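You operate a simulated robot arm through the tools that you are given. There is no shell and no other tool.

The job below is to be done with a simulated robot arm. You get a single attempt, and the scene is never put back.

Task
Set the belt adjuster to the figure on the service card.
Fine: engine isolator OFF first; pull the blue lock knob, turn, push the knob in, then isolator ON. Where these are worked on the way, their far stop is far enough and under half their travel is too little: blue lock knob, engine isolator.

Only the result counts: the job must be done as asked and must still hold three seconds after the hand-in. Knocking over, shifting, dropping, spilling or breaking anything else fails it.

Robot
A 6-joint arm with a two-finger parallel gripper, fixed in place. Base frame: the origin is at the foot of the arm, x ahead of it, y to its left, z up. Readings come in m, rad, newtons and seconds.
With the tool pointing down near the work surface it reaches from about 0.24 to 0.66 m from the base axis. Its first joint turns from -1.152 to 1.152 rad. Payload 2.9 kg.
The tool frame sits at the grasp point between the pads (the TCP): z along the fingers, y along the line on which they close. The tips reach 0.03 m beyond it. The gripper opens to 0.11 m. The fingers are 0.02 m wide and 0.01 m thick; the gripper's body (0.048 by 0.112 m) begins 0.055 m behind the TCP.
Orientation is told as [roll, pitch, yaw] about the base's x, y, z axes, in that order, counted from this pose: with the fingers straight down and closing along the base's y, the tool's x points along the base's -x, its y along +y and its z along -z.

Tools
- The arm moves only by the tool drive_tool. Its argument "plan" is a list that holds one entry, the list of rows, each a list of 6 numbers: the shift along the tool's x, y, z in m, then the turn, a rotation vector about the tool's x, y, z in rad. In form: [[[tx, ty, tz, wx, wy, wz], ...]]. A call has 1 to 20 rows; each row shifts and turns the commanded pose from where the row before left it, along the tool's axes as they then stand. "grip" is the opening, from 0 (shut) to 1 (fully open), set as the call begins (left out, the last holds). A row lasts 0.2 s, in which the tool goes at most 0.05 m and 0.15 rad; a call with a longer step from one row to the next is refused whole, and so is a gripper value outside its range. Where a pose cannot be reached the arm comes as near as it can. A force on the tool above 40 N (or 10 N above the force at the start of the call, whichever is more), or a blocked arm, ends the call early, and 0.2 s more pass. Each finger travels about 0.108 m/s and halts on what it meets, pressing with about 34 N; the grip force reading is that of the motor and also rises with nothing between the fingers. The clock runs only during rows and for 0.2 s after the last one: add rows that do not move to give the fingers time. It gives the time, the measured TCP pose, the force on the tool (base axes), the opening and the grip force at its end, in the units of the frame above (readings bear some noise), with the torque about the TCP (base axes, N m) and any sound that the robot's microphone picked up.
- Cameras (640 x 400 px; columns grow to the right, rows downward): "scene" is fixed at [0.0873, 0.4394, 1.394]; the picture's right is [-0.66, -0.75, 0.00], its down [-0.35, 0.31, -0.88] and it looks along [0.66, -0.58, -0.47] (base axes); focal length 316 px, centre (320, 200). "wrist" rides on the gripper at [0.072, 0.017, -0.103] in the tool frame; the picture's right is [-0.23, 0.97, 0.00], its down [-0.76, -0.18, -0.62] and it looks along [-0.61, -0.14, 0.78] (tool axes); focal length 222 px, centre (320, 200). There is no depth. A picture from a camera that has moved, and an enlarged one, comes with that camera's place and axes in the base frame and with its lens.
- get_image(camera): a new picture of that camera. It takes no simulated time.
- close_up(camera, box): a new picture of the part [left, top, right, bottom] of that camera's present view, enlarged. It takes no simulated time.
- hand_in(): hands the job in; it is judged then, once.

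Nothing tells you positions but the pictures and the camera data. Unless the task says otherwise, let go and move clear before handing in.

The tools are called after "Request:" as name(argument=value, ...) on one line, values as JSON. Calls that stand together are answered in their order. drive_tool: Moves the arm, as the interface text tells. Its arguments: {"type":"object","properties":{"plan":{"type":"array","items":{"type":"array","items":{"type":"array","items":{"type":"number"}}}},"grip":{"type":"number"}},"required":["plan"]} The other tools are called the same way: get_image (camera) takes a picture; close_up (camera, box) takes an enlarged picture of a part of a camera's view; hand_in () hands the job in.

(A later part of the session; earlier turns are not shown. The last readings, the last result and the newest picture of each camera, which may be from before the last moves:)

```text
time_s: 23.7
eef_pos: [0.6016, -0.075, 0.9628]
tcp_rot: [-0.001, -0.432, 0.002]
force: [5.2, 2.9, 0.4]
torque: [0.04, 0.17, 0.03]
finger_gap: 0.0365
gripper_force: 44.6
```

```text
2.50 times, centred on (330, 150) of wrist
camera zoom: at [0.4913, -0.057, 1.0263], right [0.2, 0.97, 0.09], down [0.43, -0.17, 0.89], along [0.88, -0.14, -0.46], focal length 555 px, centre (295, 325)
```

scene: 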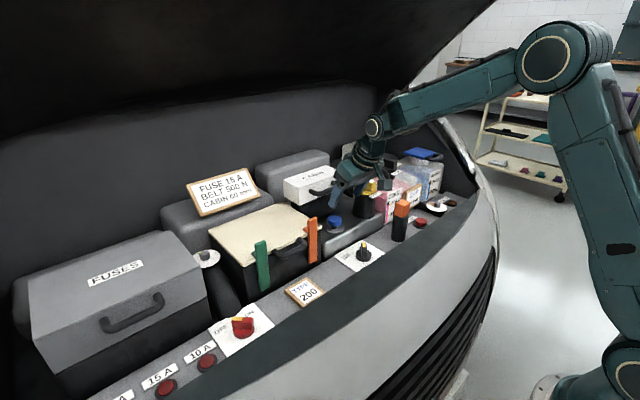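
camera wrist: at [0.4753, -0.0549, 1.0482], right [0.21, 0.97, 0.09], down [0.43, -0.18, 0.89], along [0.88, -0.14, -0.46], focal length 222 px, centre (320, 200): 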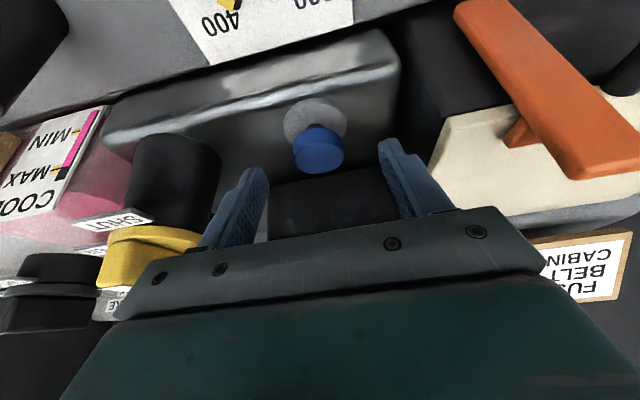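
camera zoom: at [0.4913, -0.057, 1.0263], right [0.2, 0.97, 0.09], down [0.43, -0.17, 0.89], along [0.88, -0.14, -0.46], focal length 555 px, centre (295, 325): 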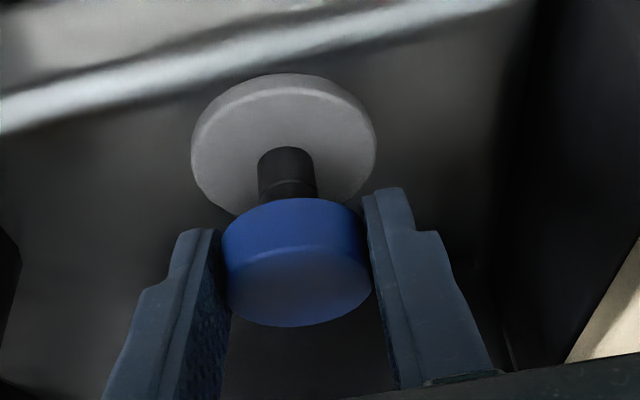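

The knob is moving out with it (stem lengthening, low force). I'll keep pulling to the stop.

Request:
drive_tool(plan=[[[-0.00105, 0, -0.00227, 0, 0, 0], [-0.00105, 0, -0.00227, 0, 0, 0], [-0.00105, 0, -0.00227, 0, 0, 0], [0, 0, 0, 0, 0, 0]]])

Request:
close_up(camera="wrist", box=[220, 70, 440, 230])

```text
time_s: 24.7
eef_pos: [0.6017, -0.0745, 0.9669]
tcp_rot: [-0.001, -0.426, 0.001]
force: [19.6, 1.8, -26.6]
torque: [0.06, -0.31, -0.02]
finger_gap: 0.0369
gripper_force: 44.9
```

```text
2.50 times, centred on (330, 150) of wrist
camera zoom: at [0.4917, -0.0569, 1.0316], right [0.21, 0.97, 0.09], down [0.44, -0.18, 0.88], along [0.88, -0.14, -0.46], focal length 555 px, centre (295, 325)
```

zoom: 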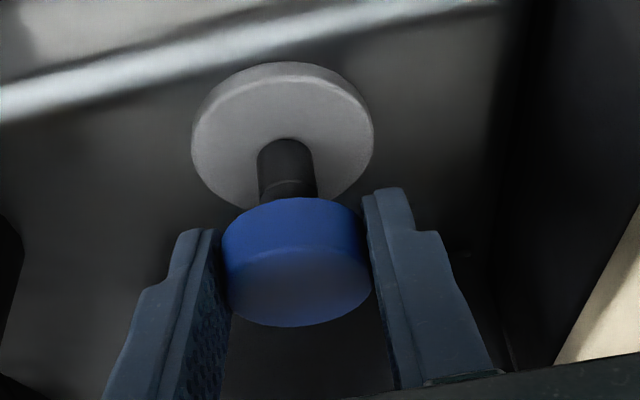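

The knob reached its far stop (27 N, ~15 mm of travel). I'll relax, open, and look at whether it stays out.

Request:
drive_tool(plan=[[[0.0019, 0, 0.0041, 0, 0, 0], [0, 0, 0, 0, 0, 0]]])

Request:
drive_tool(plan=[[[0, 0, 0, 0, 0, 0], [0, 0, 0, 0, 0, 0], [0, 0, 0, 0, 0, 0]]], grip=0.7)

Request:
close_up(camera="wrist", box=[220, 70, 440, 230])

```text
time_s: 25.3
eef_pos: [0.6018, -0.0752, 0.9664]
tcp_rot: [-0.002, -0.431, 0.003]
force: [3.0, 4.6, -4.9]
torque: [0.08, 0.78, -0.02]
finger_gap: 0.0367
gripper_force: 45.3
```

```text
time_s: 26.1
eef_pos: [0.6026, -0.0751, 0.966]
tcp_rot: [-0.003, -0.431, 0.002]
force: [0.4, -0.1, 0.0]
torque: [0.03, 0.02, 0.02]
finger_gap: 0.0769
gripper_force: 0.0
```

```text
2.50 times, centred on (330, 150) of wrist
camera zoom: at [0.4912, -0.0572, 1.0294], right [0.21, 0.97, 0.09], down [0.43, -0.18, 0.89], along [0.88, -0.14, -0.46], focal length 555 px, centre (295, 325)
```

zoom: 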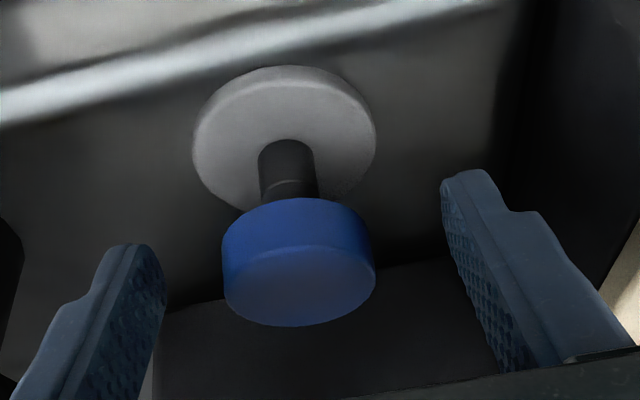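

The knob stays pulled out. I'll retreat along the fingers, square the tool, and move above the adjuster dial.

Request:
drive_tool(plan=[[[0, 0, -0.03, 0, 0, 0], [0, 0, -0.03, 0, 0, 0], [0, 0, -0.03, 0, 0, 0], [0, 0, -0.01, 0.001, 0.144, 0], [0, 0, -0.01, 0.001, 0.144, 0], [0, 0, 0, 0.001, 0.143, 0], [0.026, -0.005, 0, 0, 0, 0], [0.026, -0.006, 0, 0, 0, 0], [0, 0, 0, 0, 0, 0]]])

Request:
get_image(camera="wrist")

Request:
close_up(camera="scene", box=[280, 150, 420, 270])

```text
time_s: 28.1
eef_pos: [0.5048, -0.0866, 1.0654]
tcp_rot: [-0.005, 0.001, 0.001]
force: [-0.4, 0.2, -0.6]
torque: [0.01, 0.04, 0.01]
finger_gap: 0.0769
gripper_force: 0.1
```

```text
taken
camera wrist: at [0.4308, -0.068, 1.1687], right [0.23, 0.97, -0.01], down [0.76, -0.17, 0.62], along [0.61, -0.15, -0.78], focal length 222 px, centre (320, 200)
```

wrist: 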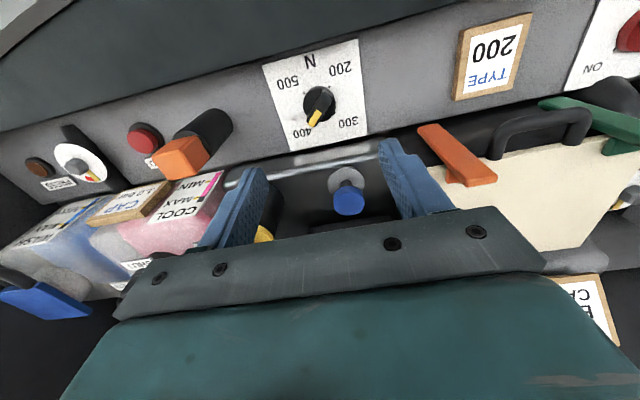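

```text
3.33 times, centred on (350, 210) of scene
camera zoom: at [0.0873, 0.4394, 1.394], right [-0.66, -0.75, 0.0], down [-0.35, 0.31, -0.88], along [0.66, -0.58, -0.47], focal length 1054 px, centre (220, 167)
```

zoom: 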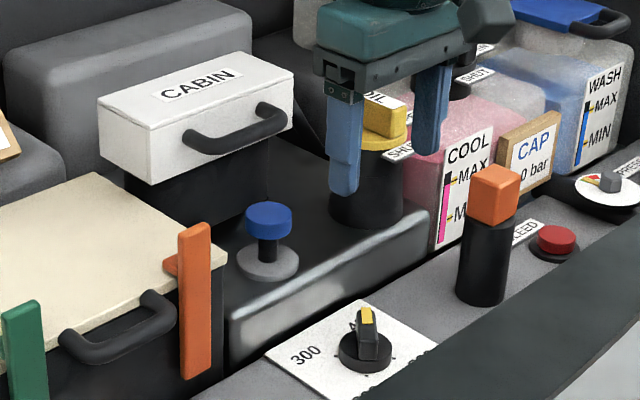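

The blue knob stands out clearly. Now zooming on the dial to read its ticks and current angle.

Request:
close_up(camera="wrist", box=[255, 35, 375, 155])

```text
3.33 times, centred on (315, 95) of wrist
camera zoom: at [0.4308, -0.068, 1.1687], right [0.23, 0.97, -0.01], down [0.76, -0.17, 0.62], along [0.61, -0.15, -0.78], focal length 740 px, centre (337, 550)
```

zoom: 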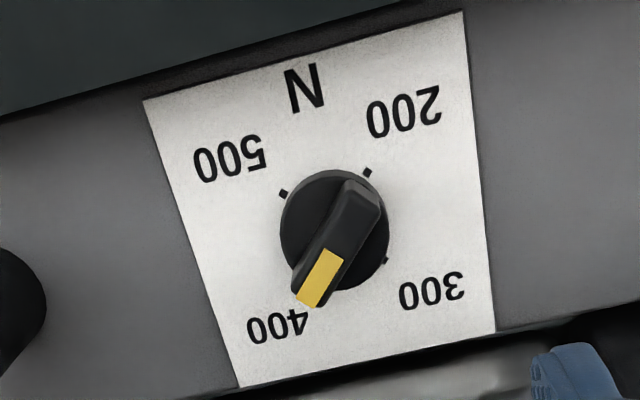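

The ticks are square about the centre at (0.511, -0.089): 400 is at -45° and 500 at -135°, so I need a 90° clockwise turn from above. I'll align the tool at -45° above the handle.

Request:
drive_tool(plan=[[[-0.006, -0.0024, 0.015, -0.005, 0, 0], [0, 0, 0.015, 0, 0, 0.131], [0, 0, 0.015, 0, 0, 0.131], [0, 0, 0.01, 0, 0, 0.131], [0, 0, 0.01, 0, 0, 0.131], [0, 0, 0, 0, 0, 0.131], [0, 0, 0, 0, 0, 0.131], [0, 0, 0, 0, 0, 0]]], grip=0.6)

Request:
get_image(camera="wrist")

Request:
close_up(camera="wrist", box=[260, 70, 380, 180])

Request:
get_image(camera="scene")

```text
time_s: 29.9
eef_pos: [0.5115, -0.0872, 1.0014]
tcp_rot: [-0.001, -0.001, -0.79]
force: [-0.2, 0.2, -0.3]
torque: [0.01, 0.01, -0.01]
finger_gap: 0.0662
gripper_force: 0.0
```

```text
taken
camera wrist: at [0.4705, -0.0241, 1.1043], right [0.85, 0.53, 0.0], down [0.41, -0.67, 0.62], along [0.33, -0.53, -0.78], focal length 222 px, centre (320, 200)
```

wrist: 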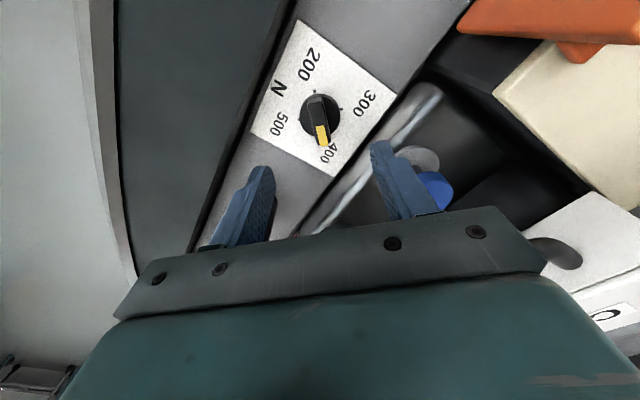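

```text
3.64 times, centred on (320, 125) of wrist
camera zoom: at [0.4705, -0.0241, 1.1043], right [0.85, 0.53, 0.0], down [0.41, -0.67, 0.62], along [0.33, -0.53, -0.78], focal length 808 px, centre (320, 473)
```

zoom: 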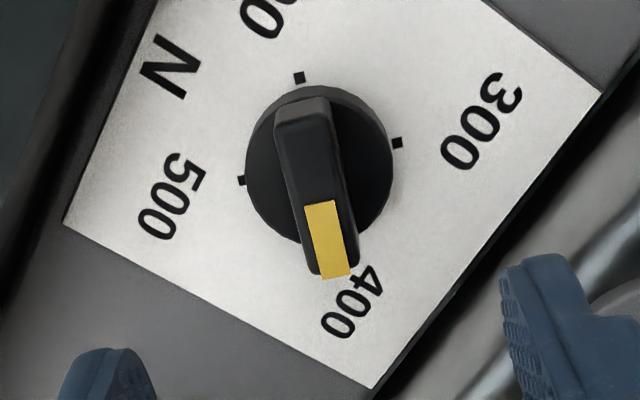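

```text
taken
```

scene: 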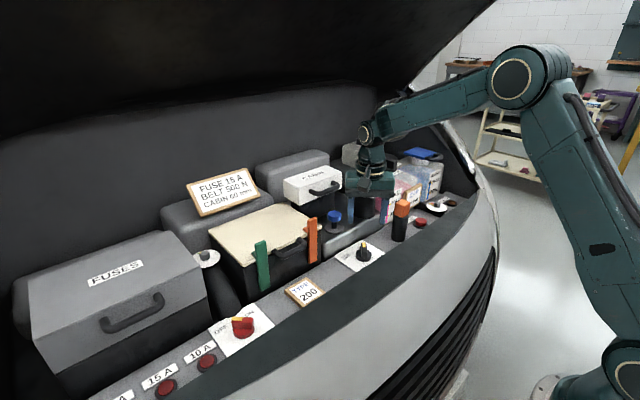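

The TCP is within ~1–2 mm of the dial's axis and aligned with the handle. Descending to grip height.

Request:
drive_tool(plan=[[[-0.001, -0.0003, 0.025, 0, 0, 0], [0, 0, 0.025, 0, 0, 0], [0, 0, 0.02, 0, 0, 0], [0, 0, 0.015, 0, 0, 0], [0, 0, 0.005, 0, 0, 0], [0, 0, 0, 0, 0, 0]]])

Request:
close_up(camera="wrist", box=[220, 100, 420, 220])

Request:
close_up(camera="scene", box=[300, 170, 420, 280])

```text
time_s: 31.3
eef_pos: [0.5124, -0.0898, 0.9101]
tcp_rot: [0.0, 0.001, -0.787]
force: [1.1, 0.2, 0.5]
torque: [-0.02, -0.06, 0.0]
finger_gap: 0.0661
gripper_force: 0.1
```

```text
3.20 times, centred on (320, 160) of wrist
camera zoom: at [0.4712, -0.0257, 1.0144], right [0.85, 0.53, 0.0], down [0.41, -0.66, 0.62], along [0.33, -0.53, -0.78], focal length 711 px, centre (320, 328)
```

zoom: 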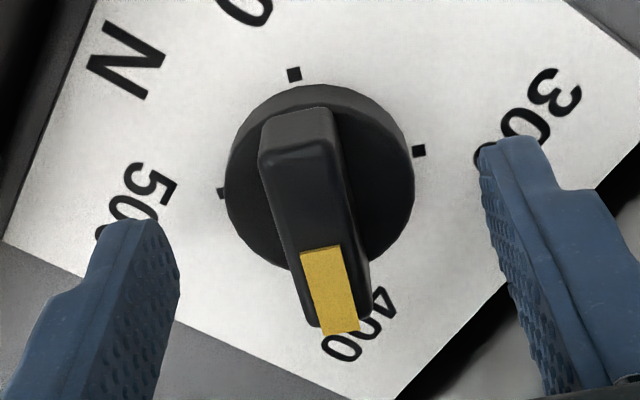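

```text
3.64 times, centred on (360, 225) of scene
camera zoom: at [0.0873, 0.4394, 1.394], right [-0.66, -0.75, 0.0], down [-0.35, 0.31, -0.88], along [0.66, -0.58, -0.47], focal length 1150 px, centre (174, 109)
```

zoom: 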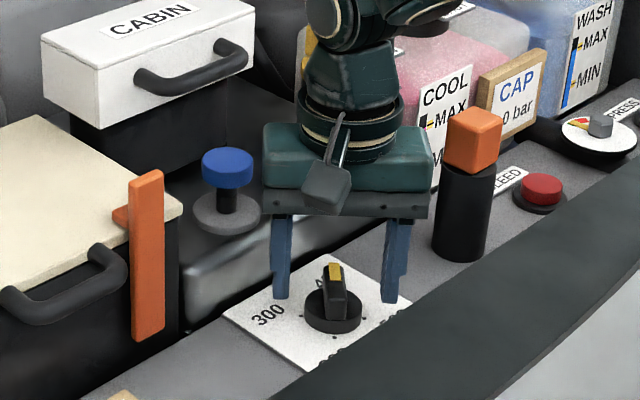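

The axis is within 1 mm of the TCP. Closing on the dial handle.

Request:
drive_tool(plan=[[[0.001, 0, 0, 0, 0, 0], [0, 0, 0, 0, 0, 0], [0, 0, 0, 0, 0, 0], [0, 0, 0, 0, 0, 0]]], grip=0.0)

Request:
close_up(camera="wrist", box=[220, 100, 420, 220])

```text
time_s: 32.3
eef_pos: [0.5118, -0.0882, 0.9113]
tcp_rot: [-0.001, 0.0, -0.786]
force: [0.1, -2.4, -3.0]
torque: [0.03, 0.09, 0.03]
finger_gap: 0.0148
gripper_force: 45.0
```

```text
3.20 times, centred on (320, 160) of wrist
camera zoom: at [0.4704, -0.0249, 1.0146], right [0.85, 0.53, 0.0], down [0.41, -0.66, 0.62], along [0.33, -0.53, -0.78], focal length 711 px, centre (320, 328)
```

zoom: 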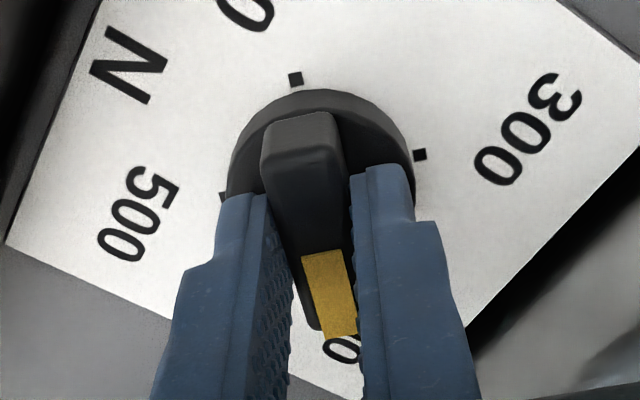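

Gripped. Turning clockwise (from above) toward 500, first half.

Request:
drive_tool(plan=[[[0, 0, 0, 0, 0, 0.08], [0, 0, 0, 0, 0, 0.1], [0, 0, 0, 0, 0, 0.1], [0, 0, 0, 0, 0, 0.1], [0, 0, 0, 0, 0, 0.1]]])

Request:
close_up(camera="wrist", box=[220, 100, 420, 220])

```text
time_s: 33.5
eef_pos: [0.5107, -0.0898, 0.9108]
tcp_rot: [0.001, 0.0, -1.269]
force: [1.3, -3.1, 0.7]
torque: [0.21, 0.19, 0.03]
finger_gap: 0.015
gripper_force: 44.5
```

```text
3.20 times, centred on (320, 160) of wrist
camera zoom: at [0.5044, -0.0138, 1.0146], right [1.0, 0.07, 0.0], down [0.06, -0.78, 0.62], along [0.05, -0.62, -0.78], focal length 711 px, centre (320, 328)
```

zoom: 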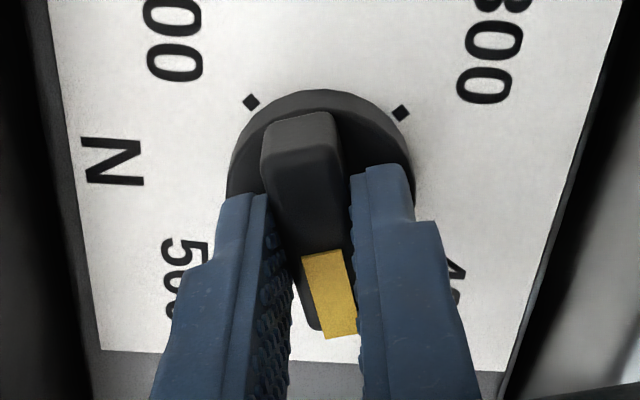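

The dial turns freely with low forces. Continuing the rotation.

Request:
drive_tool(plan=[[[0, 0, 0, 0, 0, 0.1], [0, 0, 0, 0, 0, 0.1], [0, 0, 0, 0, 0, 0.1], [0, 0, 0, 0, 0, 0.1], [0, 0, 0, 0, 0, 0.1]]])

Request:
get_image(camera="wrist")

Request:
close_up(camera="scene", box=[280, 150, 420, 270])

```text
time_s: 34.7
eef_pos: [0.5117, -0.0886, 0.9119]
tcp_rot: [0.001, 0.003, -1.768]
force: [9.3, -2.0, -4.3]
torque: [-0.99, 0.15, 0.0]
finger_gap: 0.0147
gripper_force: 45.0
```

```text
taken
camera wrist: at [0.541, -0.0202, 1.0147], right [0.91, -0.41, 0.0], down [-0.33, -0.71, 0.62], along [-0.26, -0.57, -0.78], focal length 222 px, centre (320, 200)
```

wrist: 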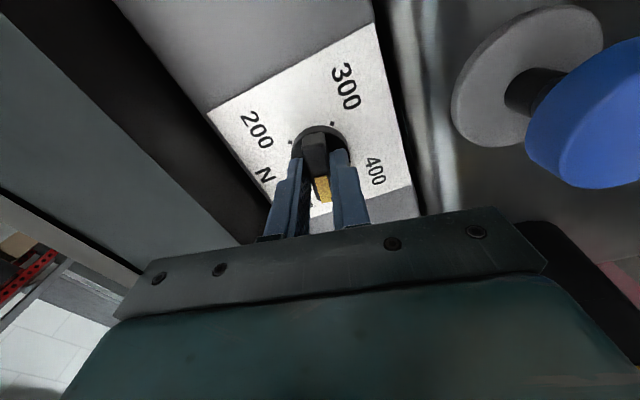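

```text
3.33 times, centred on (350, 210) of scene
camera zoom: at [0.0876, 0.4394, 1.394], right [-0.66, -0.75, 0.0], down [-0.35, 0.31, -0.88], along [0.66, -0.58, -0.47], focal length 1054 px, centre (220, 167)
```

zoom: 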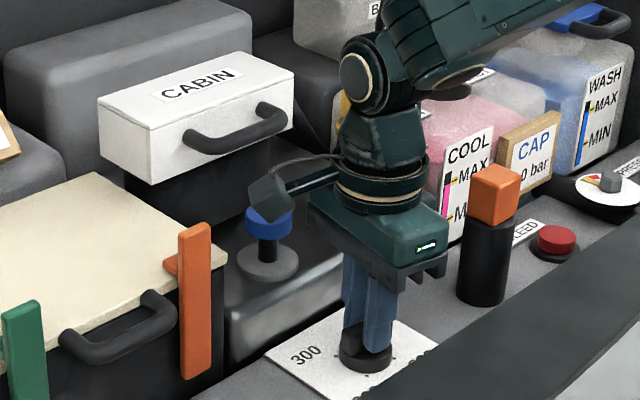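

Yaw is at -1.768 rad and moving well; the wrist camera housing clears the blue knob. I'll continue toward -2.356 rad (the 500 tick).

Request:
drive_tool(plan=[[[0, 0.0004, 0, 0, 0, 0.1], [0, 0, 0, 0, 0, 0.1], [0, 0, 0, 0, 0, 0.1], [0, 0, 0, 0, 0, 0.1]]])

Request:
close_up(camera="scene", box=[280, 150, 420, 270])

```text
time_s: 35.7
eef_pos: [0.5113, -0.0899, 0.9111]
tcp_rot: [0.002, -0.001, -2.168]
force: [13.7, -3.3, -3.2]
torque: [-1.01, 0.58, 0.04]
finger_gap: 0.0149
gripper_force: 44.6
```

```text
3.33 times, centred on (350, 210) of scene
camera zoom: at [0.0877, 0.4393, 1.394], right [-0.66, -0.75, 0.0], down [-0.35, 0.31, -0.88], along [0.66, -0.58, -0.47], focal length 1054 px, centre (220, 167)
```

zoom: 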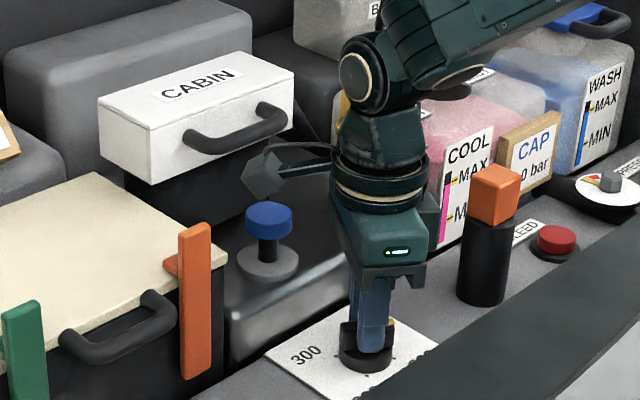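

About 0.19 rad remains. Finishing the turn with a slight relief of the side force.

Request:
drive_tool(plan=[[[0.0003, 0.0005, 0, 0, 0, 0.09], [0, 0, 0, 0, 0, 0.095], [0, 0, 0, 0, 0, 0]]])

Request:
get_image(camera="wrist")

Request:
close_up(camera="wrist", box=[220, 100, 420, 220])

Request:
close_up(camera="scene", box=[330, 230, 400, 280])

```text
time_s: 36.5
eef_pos: [0.5123, -0.0893, 0.91]
tcp_rot: [0.0, 0.001, -2.353]
force: [8.5, -4.1, -2.6]
torque: [0.35, -0.52, 0.0]
finger_gap: 0.0146
gripper_force: 45.0
```

```text
taken
camera wrist: at [0.5739, -0.0488, 1.0147], right [0.53, -0.85, 0.0], down [-0.66, -0.42, 0.62], along [-0.53, -0.33, -0.78], focal length 222 px, centre (320, 200)
```

wrist: 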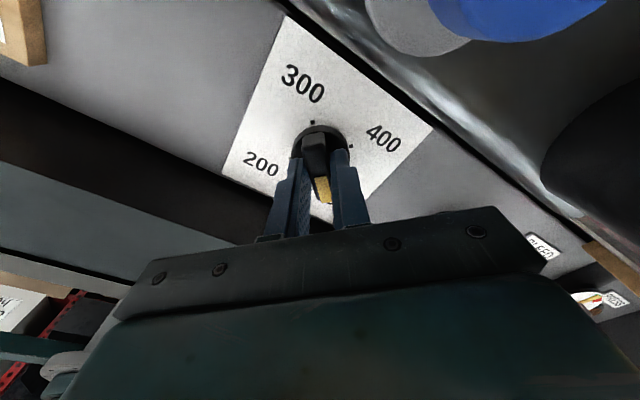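

```text
3.20 times, centred on (320, 160) of wrist
camera zoom: at [0.5739, -0.0488, 1.0147], right [0.53, -0.85, 0.0], down [-0.66, -0.42, 0.62], along [-0.53, -0.33, -0.78], focal length 711 px, centre (320, 328)
```

zoom: 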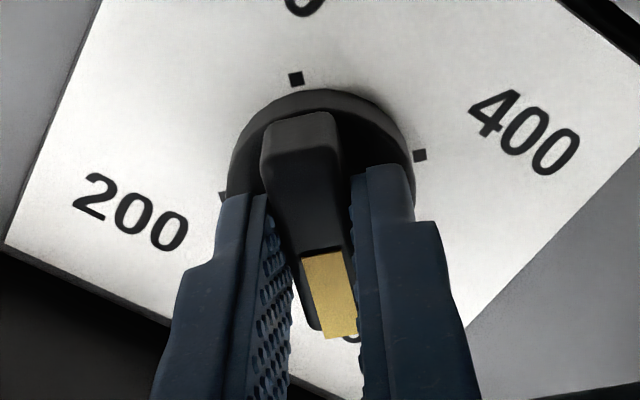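

```text
8.00 times, centred on (365, 255) of scene
camera zoom: at [0.0876, 0.4393, 1.394], right [-0.66, -0.75, 0.0], down [-0.35, 0.31, -0.88], along [0.66, -0.58, -0.47], focal length 2530 px, centre (-40, -240)
```

zoom: 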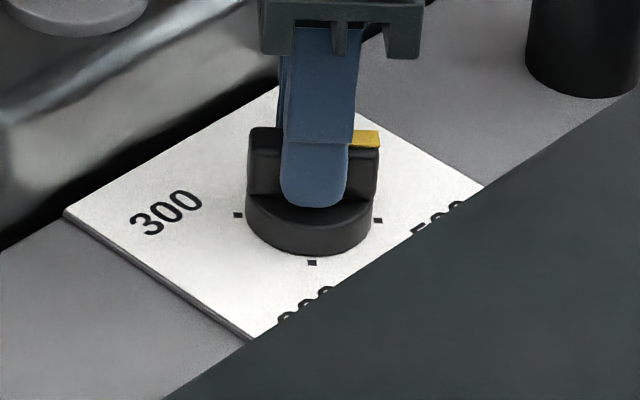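

The geometry relative to the ticks matches exactly 90° past the starting pose; the tool yaw is -134.8°, i.e. at 500. I'll relieve, release, and lift to verify.

Request:
drive_tool(plan=[[[0.0002, 0.0005, 0, 0, 0, 0], [0, 0, 0, 0, 0, 0]]])

Request:
drive_tool(plan=[[[0, 0, 0, 0, 0, 0], [0, 0, 0, 0, 0, 0], [0, 0, -0.02, 0, 0, 0], [0, 0, -0.03, 0, 0, 0], [0, 0, -0.04, 0, 0, 0], [0, 0, 0, 0, 0, 0]]], grip=0.6)

Request:
get_image(camera="wrist")

Request:
close_up(camera="wrist", box=[260, 70, 380, 180])

Request:
close_up(camera="scene", box=[330, 230, 400, 280])

```text
time_s: 37.1
eef_pos: [0.513, -0.0896, 0.912]
tcp_rot: [0.0, 0.001, -2.351]
force: [0.7, -2.4, 0.6]
torque: [0.93, -1.01, 0.0]
finger_gap: 0.0149
gripper_force: 45.1
```

```text
time_s: 38.5
eef_pos: [0.5123, -0.0898, 0.9994]
tcp_rot: [0.0, 0.0, -2.352]
force: [0.0, 0.0, 0.3]
torque: [0.0, -0.02, -0.03]
finger_gap: 0.0661
gripper_force: 0.0
```

```text
taken
camera wrist: at [0.5734, -0.0492, 1.1044], right [0.53, -0.85, 0.0], down [-0.66, -0.42, 0.62], along [-0.53, -0.33, -0.78], focal length 222 px, centre (320, 200)
```

wrist: 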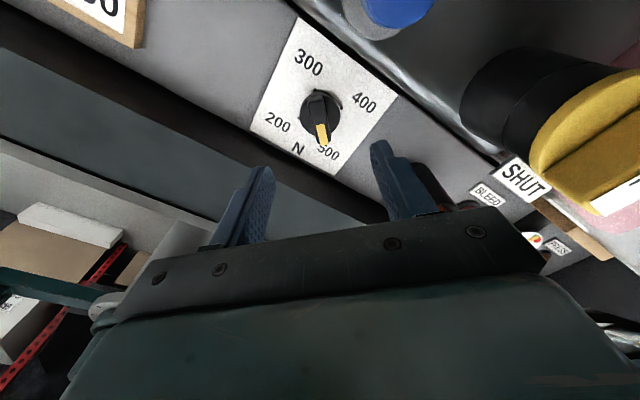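

```text
3.64 times, centred on (320, 125) of wrist
camera zoom: at [0.5734, -0.0492, 1.1044], right [0.53, -0.85, 0.0], down [-0.66, -0.42, 0.62], along [-0.53, -0.33, -0.78], focal length 808 px, centre (320, 473)
```

zoom: 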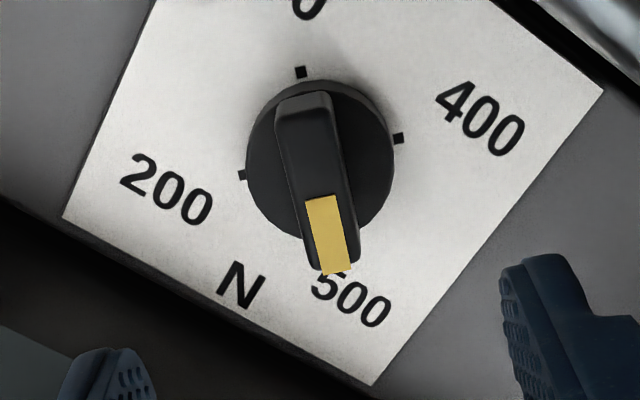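

```text
8.00 times, centred on (365, 255) of scene
camera zoom: at [0.0873, 0.4394, 1.394], right [-0.66, -0.75, 0.0], down [-0.35, 0.31, -0.88], along [0.66, -0.58, -0.47], focal length 2530 px, centre (-40, -240)
```

zoom: 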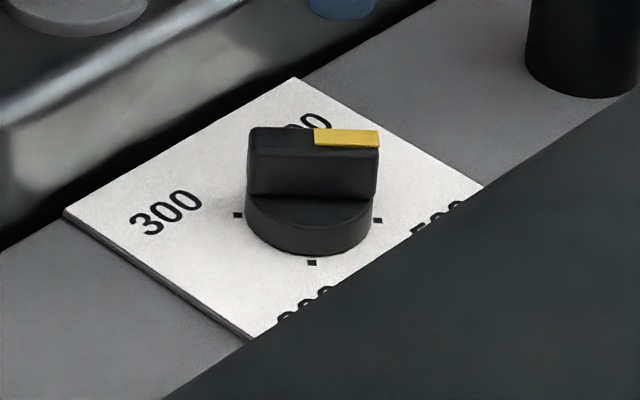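

The pointer appears at 500. I'll magnify further to check the angle precisely.

Request:
close_up(camera="scene", box=[350, 236, 382, 266])

Request:
close_up(camera="wrist", box=[290, 85, 350, 150])

```text
13.33 times, centred on (366, 251) of scene
camera zoom: at [0.0873, 0.4394, 1.394], right [-0.66, -0.75, 0.0], down [-0.35, 0.31, -0.88], along [0.66, -0.58, -0.47], focal length 4217 px, centre (-293, -480)
```

zoom: 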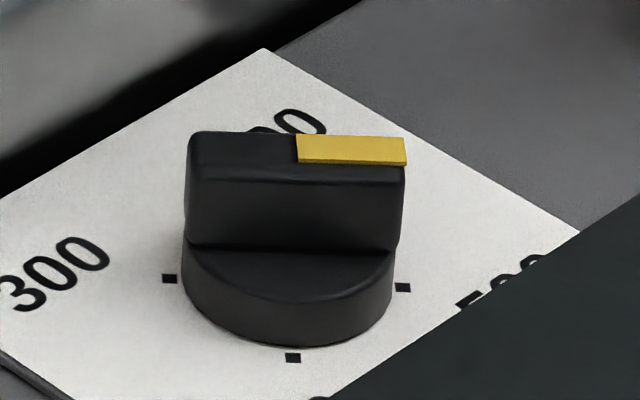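

```text
6.15 times, centred on (320, 118) of wrist
camera zoom: at [0.5734, -0.0492, 1.1044], right [0.53, -0.85, 0.0], down [-0.66, -0.42, 0.62], along [-0.53, -0.33, -0.78], focal length 1367 px, centre (320, 708)
```

zoom: 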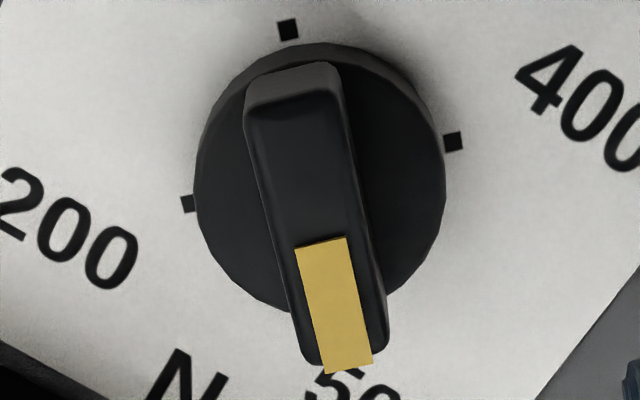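

The dial is at 500 to within about 1° (two views agree). Next I'll rise, unwind the wrist, and return to the blue knob with the same tilted approach to push it in.

Request:
drive_tool(plan=[[[0, 0, -0.045, 0, 0, 0], [0, 0, -0.045, 0, 0, 0], [0, 0, 0, 0, 0, -0.147], [0, 0, 0, 0, 0, -0.147], [0, 0, 0, 0, 0, -0.147], [0, 0, 0, 0, 0, -0.147], [0, 0, 0, 0, 0, -0.147], [0, 0, 0, 0, 0, -0.147], [0, 0, 0, 0, 0, -0.147], [0, 0, 0, 0, 0, -0.147], [0, 0, 0, 0, 0, -0.147], [0, 0, 0, 0, 0, -0.147], [0, 0, 0, 0, 0, -0.147], [0, 0, 0, 0, 0, -0.147], [0, 0, 0, 0, 0, -0.147], [0, 0, 0, 0, 0, -0.147], [0, 0, 0, 0, 0, -0.147], [0, 0, 0, 0, 0, -0.147], [0, 0, 0, 0, 0, 0]]], grip=0.7)

```text
time_s: 42.5
eef_pos: [0.5127, -0.0893, 1.0894]
tcp_rot: [-0.001, -0.001, 0.002]
force: [-1.0, -0.2, -0.1]
torque: [0.0, 0.04, 0.02]
finger_gap: 0.0772
gripper_force: 0.0
```

Wrist squared. Moving to the tilted approach start and checking alignment.

Request:
drive_tool(plan=[[[-0.024, 0.0073, 0.017, 0, 0, 0], [-0.024, 0.0073, 0.017, 0, 0, 0], [0, 0, 0, 0, -0.144, 0], [0, 0, 0, 0, -0.144, 0], [0, 0, 0, 0, -0.143, 0], [0, 0, 0, 0, 0, 0]]])

Request:
get_image(camera="wrist")

Request:
close_up(camera="wrist", box=[220, 70, 440, 230])

```text
time_s: 43.9
eef_pos: [0.5599, -0.0748, 1.057]
tcp_rot: [0.0, -0.433, 0.0]
force: [0.8, 0.2, 0.5]
torque: [0.0, 0.02, 0.02]
finger_gap: 0.0772
gripper_force: 0.1
```

```text
taken
camera wrist: at [0.4496, -0.0567, 1.1209], right [0.21, 0.97, 0.1], down [0.43, -0.18, 0.89], along [0.88, -0.14, -0.46], focal length 222 px, centre (320, 200)
```

wrist: 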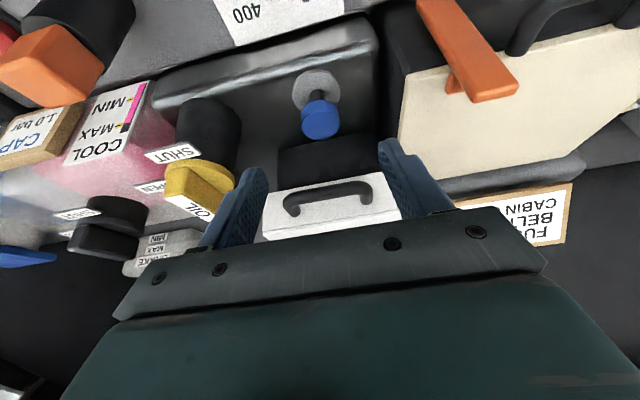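

```text
2.50 times, centred on (330, 150) of wrist
camera zoom: at [0.4496, -0.0567, 1.1209], right [0.21, 0.97, 0.1], down [0.43, -0.18, 0.89], along [0.88, -0.14, -0.46], focal length 555 px, centre (295, 325)
```

zoom: 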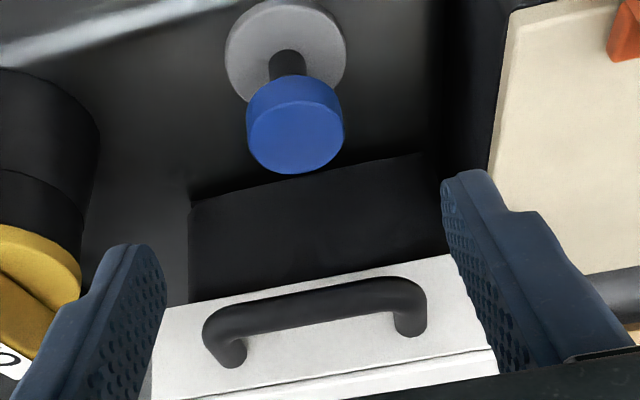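

Aligned exactly along the approach line. Advancing 100 mm to straddle the cap.

Request:
drive_tool(plan=[[[0, 0, 0.03, 0, 0, 0], [0, 0, 0.03, 0, 0, 0], [0, 0, 0.025, 0, 0, 0], [0, 0, 0.014, 0, 0, 0], [0, 0, 0, 0, 0, 0]]])

Request:
close_up(camera="wrist", box=[220, 70, 440, 230])

```text
time_s: 45.1
eef_pos: [0.6024, -0.074, 0.9667]
tcp_rot: [-0.002, -0.433, 0.0]
force: [-0.1, -0.2, 0.2]
torque: [-0.03, 0.05, 0.02]
finger_gap: 0.077
gripper_force: 0.0
```

```text
2.50 times, centred on (330, 150) of wrist
camera zoom: at [0.4912, -0.0564, 1.0307], right [0.21, 0.97, 0.09], down [0.43, -0.18, 0.89], along [0.88, -0.14, -0.46], focal length 555 px, centre (295, 325)
```

zoom: 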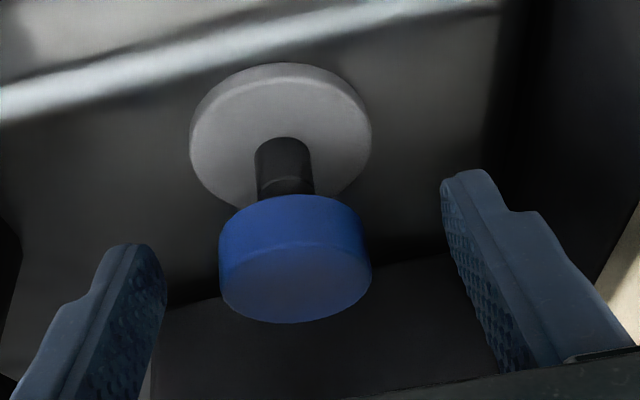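

In position. Closing and pushing straight down.

Request:
drive_tool(plan=[[[0, 0, 0, 0, 0, 0], [0, 0, 0, 0, 0, 0], [0, 0, 0, 0, 0, 0]]], grip=0.0)

Request:
drive_tool(plan=[[[0.00118, 0, 0.00254, 0, 0, 0], [0.00118, 0, 0.00254, 0, 0, 0], [0.00118, 0, 0.00254, 0, 0, 0], [0.00118, 0, 0.00254, 0, 0, 0], [0.00118, 0, 0.00254, 0, 0, 0]]])

Request:
close_up(camera="wrist", box=[220, 70, 440, 230])

```text
time_s: 45.9
eef_pos: [0.6016, -0.0759, 0.9682]
tcp_rot: [0.001, -0.431, 0.0]
force: [1.5, -2.7, -0.7]
torque: [-0.03, 0.03, -0.04]
finger_gap: 0.0367
gripper_force: 45.1
```

```text
time_s: 47.1
eef_pos: [0.6026, -0.0751, 0.9536]
tcp_rot: [0.0, -0.432, -0.001]
force: [1.2, -4.5, 0.1]
torque: [-0.03, 0.13, -0.03]
finger_gap: 0.0366
gripper_force: 45.4
```

```text
2.50 times, centred on (330, 150) of wrist
camera zoom: at [0.4912, -0.0568, 1.0168], right [0.21, 0.97, 0.09], down [0.43, -0.18, 0.88], along [0.88, -0.14, -0.46], focal length 555 px, centre (295, 325)
```

zoom: 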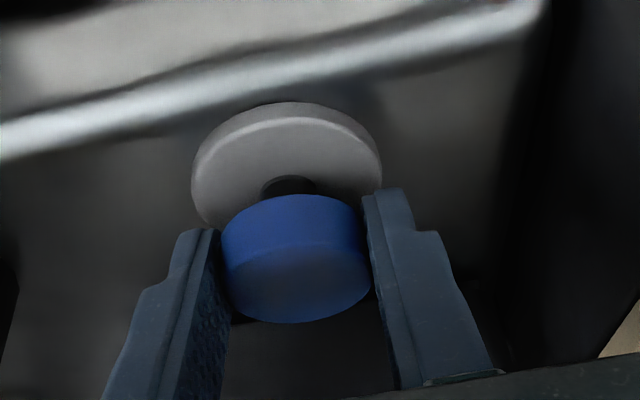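

The knob is almost in with no resistance. I'll push a little farther until the stop is felt.

Request:
drive_tool(plan=[[[0.00084, 0, 0.00182, 0, 0, 0], [0.00063, 0, 0.00136, 0, 0, 0], [0, 0, 0, 0, 0, 0]]])

Request:
close_up(camera="wrist", box=[220, 70, 440, 230])

```text
time_s: 47.9
eef_pos: [0.6008, -0.0744, 0.95]
tcp_rot: [-0.002, -0.433, 0.001]
force: [-15.5, -3.8, 21.8]
torque: [-0.07, 0.34, -0.08]
finger_gap: 0.0369
gripper_force: 44.8
```

```text
2.50 times, centred on (330, 150) of wrist
camera zoom: at [0.4909, -0.0569, 1.0151], right [0.21, 0.97, 0.09], down [0.43, -0.18, 0.89], along [0.88, -0.14, -0.45], focal length 555 px, centre (295, 325)
```

zoom: 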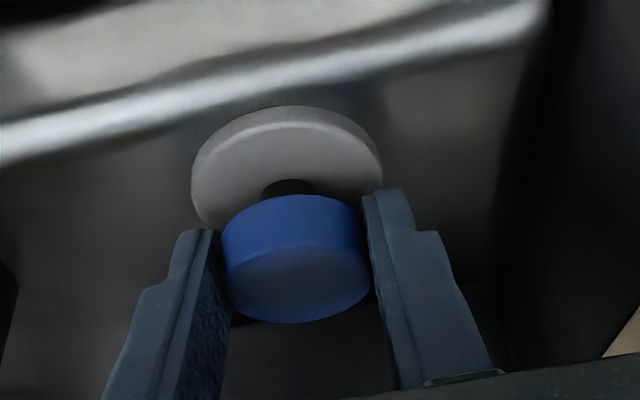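

The inner stop is felt (22 N). Opening and retreating along the fingers.

Request:
drive_tool(plan=[[[0, 0, 0, 0, 0, 0], [0, 0, 0, 0, 0, 0], [0, 0, 0, 0, 0, 0]]], grip=0.7)

Request:
drive_tool(plan=[[[0, 0, -0.03, 0, 0, 0], [0, 0, -0.04, 0, 0, 0], [0, 0, -0.04, 0, 0, 0], [0, 0, -0.01, 0, 0.144, 0], [0, 0, -0.01, 0, 0.144, 0], [0, 0, 0, 0, 0.144, 0], [0, 0, -0.02, 0, 0, 0], [0, 0, 0, 0, 0, 0]]])

Request:
get_image(camera="wrist")

Request:
close_up(camera="scene", box=[280, 150, 420, 270])

```text
time_s: 48.7
eef_pos: [0.6014, -0.0741, 0.9495]
tcp_rot: [0.0, -0.43, 0.0]
force: [0.6, 0.3, -0.8]
torque: [0.01, -0.01, 0.02]
finger_gap: 0.0771
gripper_force: 0.1
```

```text
time_s: 50.5
eef_pos: [0.5485, -0.075, 1.0883]
tcp_rot: [0.003, 0.001, 0.0]
force: [0.1, 0.0, -0.4]
torque: [0.03, 0.01, -0.02]
finger_gap: 0.0769
gripper_force: 0.1
```

```text
taken
camera wrist: at [0.4743, -0.0557, 1.192], right [0.23, 0.97, 0.0], down [0.76, -0.18, 0.62], along [0.61, -0.14, -0.78], focal length 222 px, centre (320, 200)
```

wrist: 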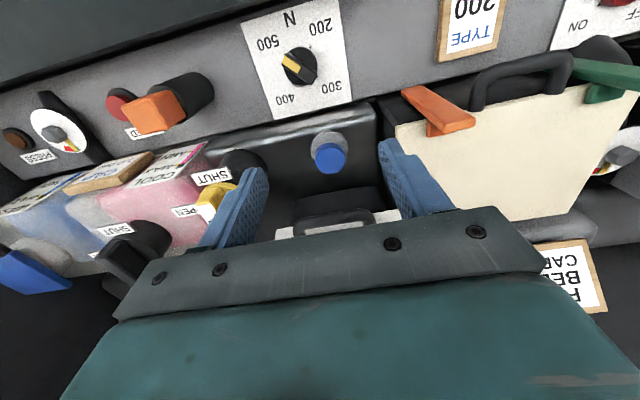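

```text
3.33 times, centred on (350, 210) of scene
camera zoom: at [0.0873, 0.4394, 1.394], right [-0.66, -0.75, 0.0], down [-0.35, 0.31, -0.88], along [0.66, -0.58, -0.47], focal length 1054 px, centre (220, 167)
```

zoom: 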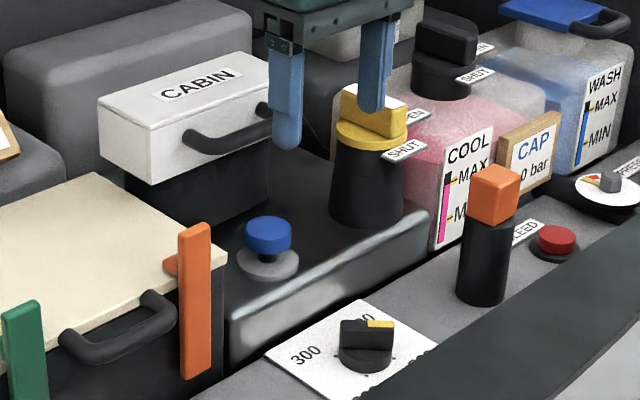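

The blue knob is back in and the dial shows 500. Now I return to the isolator to turn it ON.

Request:
drive_tool(plan=[[[0, 0, -0.025, -0.003, 0, 0], [0.0044, 0.0425, 0, 0, 0, 0], [0.0044, 0.0425, 0, 0, 0, 0], [0.0044, 0.0425, 0, 0, 0, 0], [0.0044, 0.0425, 0, 0, 0, 0], [0.0044, 0.0425, 0, 0, 0, 0], [0.0044, 0.0425, 0, 0, 0, 0], [0.0044, 0.0425, 0, 0, 0, 0], [0.0044, 0.0425, 0, 0, 0, 0], [0, 0, 0.015, 0, 0, -0.132], [0, 0, 0.015, 0, 0, -0.132], [0, 0, 0.02, 0, 0, -0.132], [0, 0, 0.02, 0, 0, -0.132], [0, 0, 0.02, 0, 0, -0.132], [0, 0, 0.02, 0, 0, -0.132], [0, 0, 0, 0, 0, 0]]], grip=0.6)

Request:
get_image(camera="wrist")

Request:
close_up(camera="wrist", box=[260, 70, 380, 180])

```text
time_s: 53.9
eef_pos: [0.5132, 0.2664, 1.0043]
tcp_rot: [0.001, -0.002, 0.793]
force: [0.3, 0.4, 0.0]
torque: [-0.01, 0.0, 0.03]
finger_gap: 0.066
gripper_force: 0.2
```

```text
taken
camera wrist: at [0.4493, 0.227, 1.1074], right [-0.53, 0.85, 0.0], down [0.66, 0.42, 0.62], along [0.53, 0.34, -0.78], focal length 222 px, centre (320, 200)
```

wrist: 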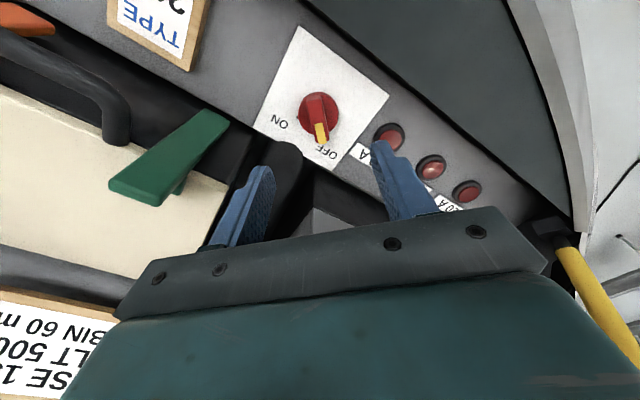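

```text
3.64 times, centred on (320, 125) of wrist
camera zoom: at [0.4493, 0.227, 1.1074], right [-0.53, 0.85, 0.0], down [0.66, 0.42, 0.62], along [0.53, 0.34, -0.78], focal length 808 px, centre (320, 473)
```

zoom: 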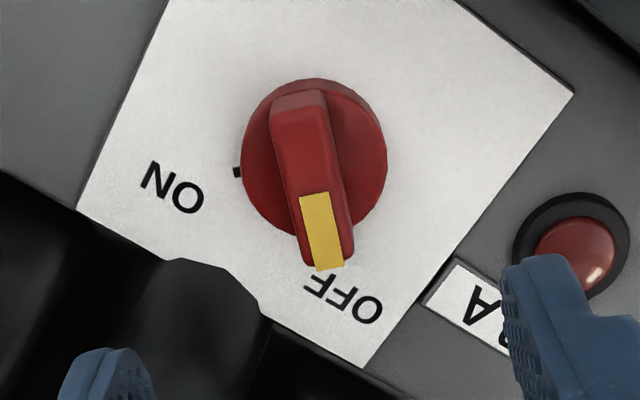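

The isolator handle is at OFF; its axis is about (0.5135, 0.265). I'll make a small centring correction and descend.

Request:
drive_tool(plan=[[[0.0003, -0.0013, 0.025, 0, 0, 0], [0, 0, 0.025, 0, 0, 0], [0, 0, 0.025, 0, 0, 0], [0, 0, 0.013, 0, 0, 0], [0, 0, 0.005, 0, 0, 0], [0, 0, 0, 0, 0, 0]]])

Request:
close_up(camera="wrist", box=[220, 100, 420, 220])

Request:
close_up(camera="scene", box=[170, 240, 310, 360])

```text
time_s: 55.3
eef_pos: [0.5138, 0.2644, 0.9111]
tcp_rot: [0.002, 0.0, 0.789]
force: [0.5, -0.3, 0.6]
torque: [0.01, 0.02, -0.01]
finger_gap: 0.0662
gripper_force: 0.0
```

```text
3.20 times, centred on (320, 160) of wrist
camera zoom: at [0.4502, 0.2258, 1.0147], right [-0.53, 0.85, 0.0], down [0.66, 0.42, 0.62], along [0.53, 0.33, -0.78], focal length 711 px, centre (320, 328)
```

zoom: 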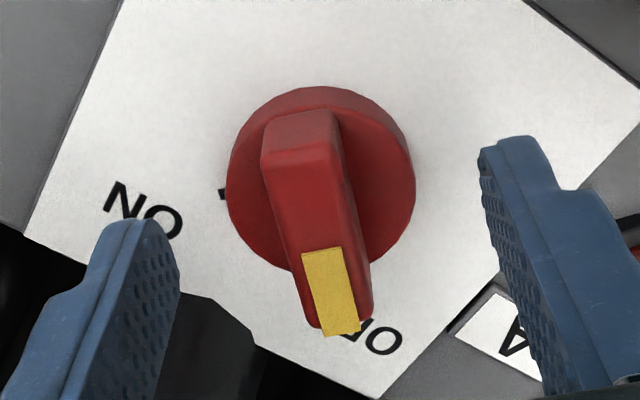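

```text
3.33 times, centred on (240, 300) of scene
camera zoom: at [0.0873, 0.4394, 1.394], right [-0.66, -0.75, 0.0], down [-0.35, 0.31, -0.88], along [0.66, -0.58, -0.47], focal length 1054 px, centre (587, -133)
```

zoom: 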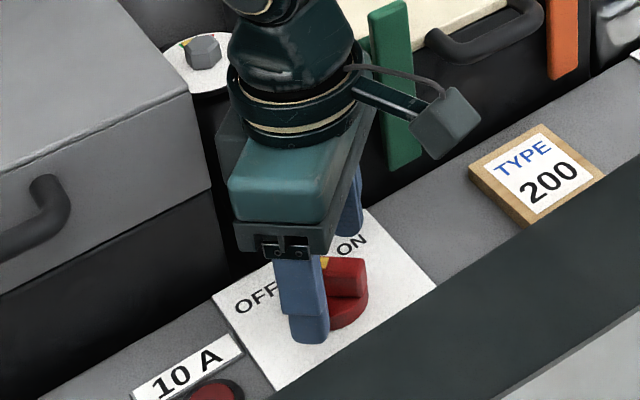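

Well centred. Closing on the handle.

Request:
drive_tool(plan=[[[0, 0, 0, 0, 0, 0], [0, 0, 0, 0, 0, 0], [0, 0, 0, 0, 0, 0], [0, 0, 0, 0, 0, 0]]], grip=0.0)

Request:
drive_tool(plan=[[[0, 0, 0, 0, 0, 0.08], [0, 0, 0, 0, 0, 0.1], [0, 0, 0, 0, 0, 0.1], [0, 0, 0, 0, 0, 0.1], [0, 0, 0, 0, 0, 0.1]]])

```text
time_s: 56.3
eef_pos: [0.5142, 0.2651, 0.9114]
tcp_rot: [0.001, -0.001, 0.789]
force: [-0.6, 0.6, -1.8]
torque: [0.07, -0.3, -0.31]
finger_gap: 0.0145
gripper_force: 45.1
```

```text
time_s: 57.5
eef_pos: [0.5149, 0.2652, 0.9126]
tcp_rot: [0.0, -0.001, 0.307]
force: [-0.4, -1.1, -2.4]
torque: [0.23, -1.26, 0.0]
finger_gap: 0.0148
gripper_force: 44.9
```

The isolator is turning with low force. Continuing toward ON.

Request:
drive_tool(plan=[[[0, 0, 0, 0, 0, 0.1], [0, 0, 0, 0, 0, 0.1], [0, 0, 0, 0, 0, 0.1], [0, 0, 0, 0, 0, 0.1], [0, 0, 0, 0, 0, 0.1]]])

Request:
drive_tool(plan=[[[0, 0, 0, 0, 0, 0.1], [0, 0, 0, 0, 0, 0.1], [0, 0, 0, 0, 0, 0.1], [0, 0, 0, 0, 0, 0.1], [0, 0, 0, 0, 0, 0.1], [0, 0, 0, 0, 0, 0.08], [0, 0, 0, 0, 0, 0]]])

Request:
get_image(camera="wrist")

```text
time_s: 58.7
eef_pos: [0.5143, 0.2646, 0.9114]
tcp_rot: [0.004, 0.0, -0.19]
force: [5.2, -0.4, -3.2]
torque: [-0.39, -0.8, 0.02]
finger_gap: 0.0147
gripper_force: 45.3
```

```text
time_s: 60.3
eef_pos: [0.5148, 0.2651, 0.9102]
tcp_rot: [0.005, 0.002, -0.769]
force: [7.4, 4.7, 1.6]
torque: [-0.75, -0.86, -0.02]
finger_gap: 0.0148
gripper_force: 44.5
```

```text
taken
camera wrist: at [0.4727, 0.3285, 1.015], right [0.84, 0.54, 0.0], down [0.42, -0.66, 0.62], along [0.34, -0.52, -0.78], focal length 222 px, centre (320, 200)
```

wrist: 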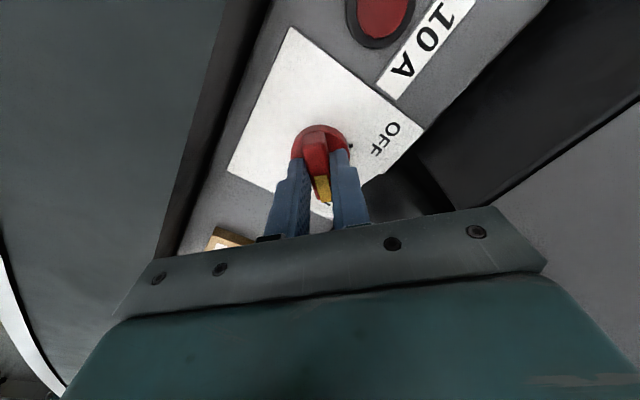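

At -0.769 rad, essentially at ON. I'll nudge to feel the end stop.

Request:
drive_tool(plan=[[[0, 0, 0, 0, 0, 0.05], [0, 0, 0, 0, 0, 0.05], [0, 0, 0, 0, 0, 0]]])

```text
time_s: 61.1
eef_pos: [0.5142, 0.2656, 0.9102]
tcp_rot: [0.002, 0.004, -0.866]
force: [8.9, 7.6, 2.9]
torque: [0.18, 0.43, 1.11]
finger_gap: 0.0156
gripper_force: 45.1
```

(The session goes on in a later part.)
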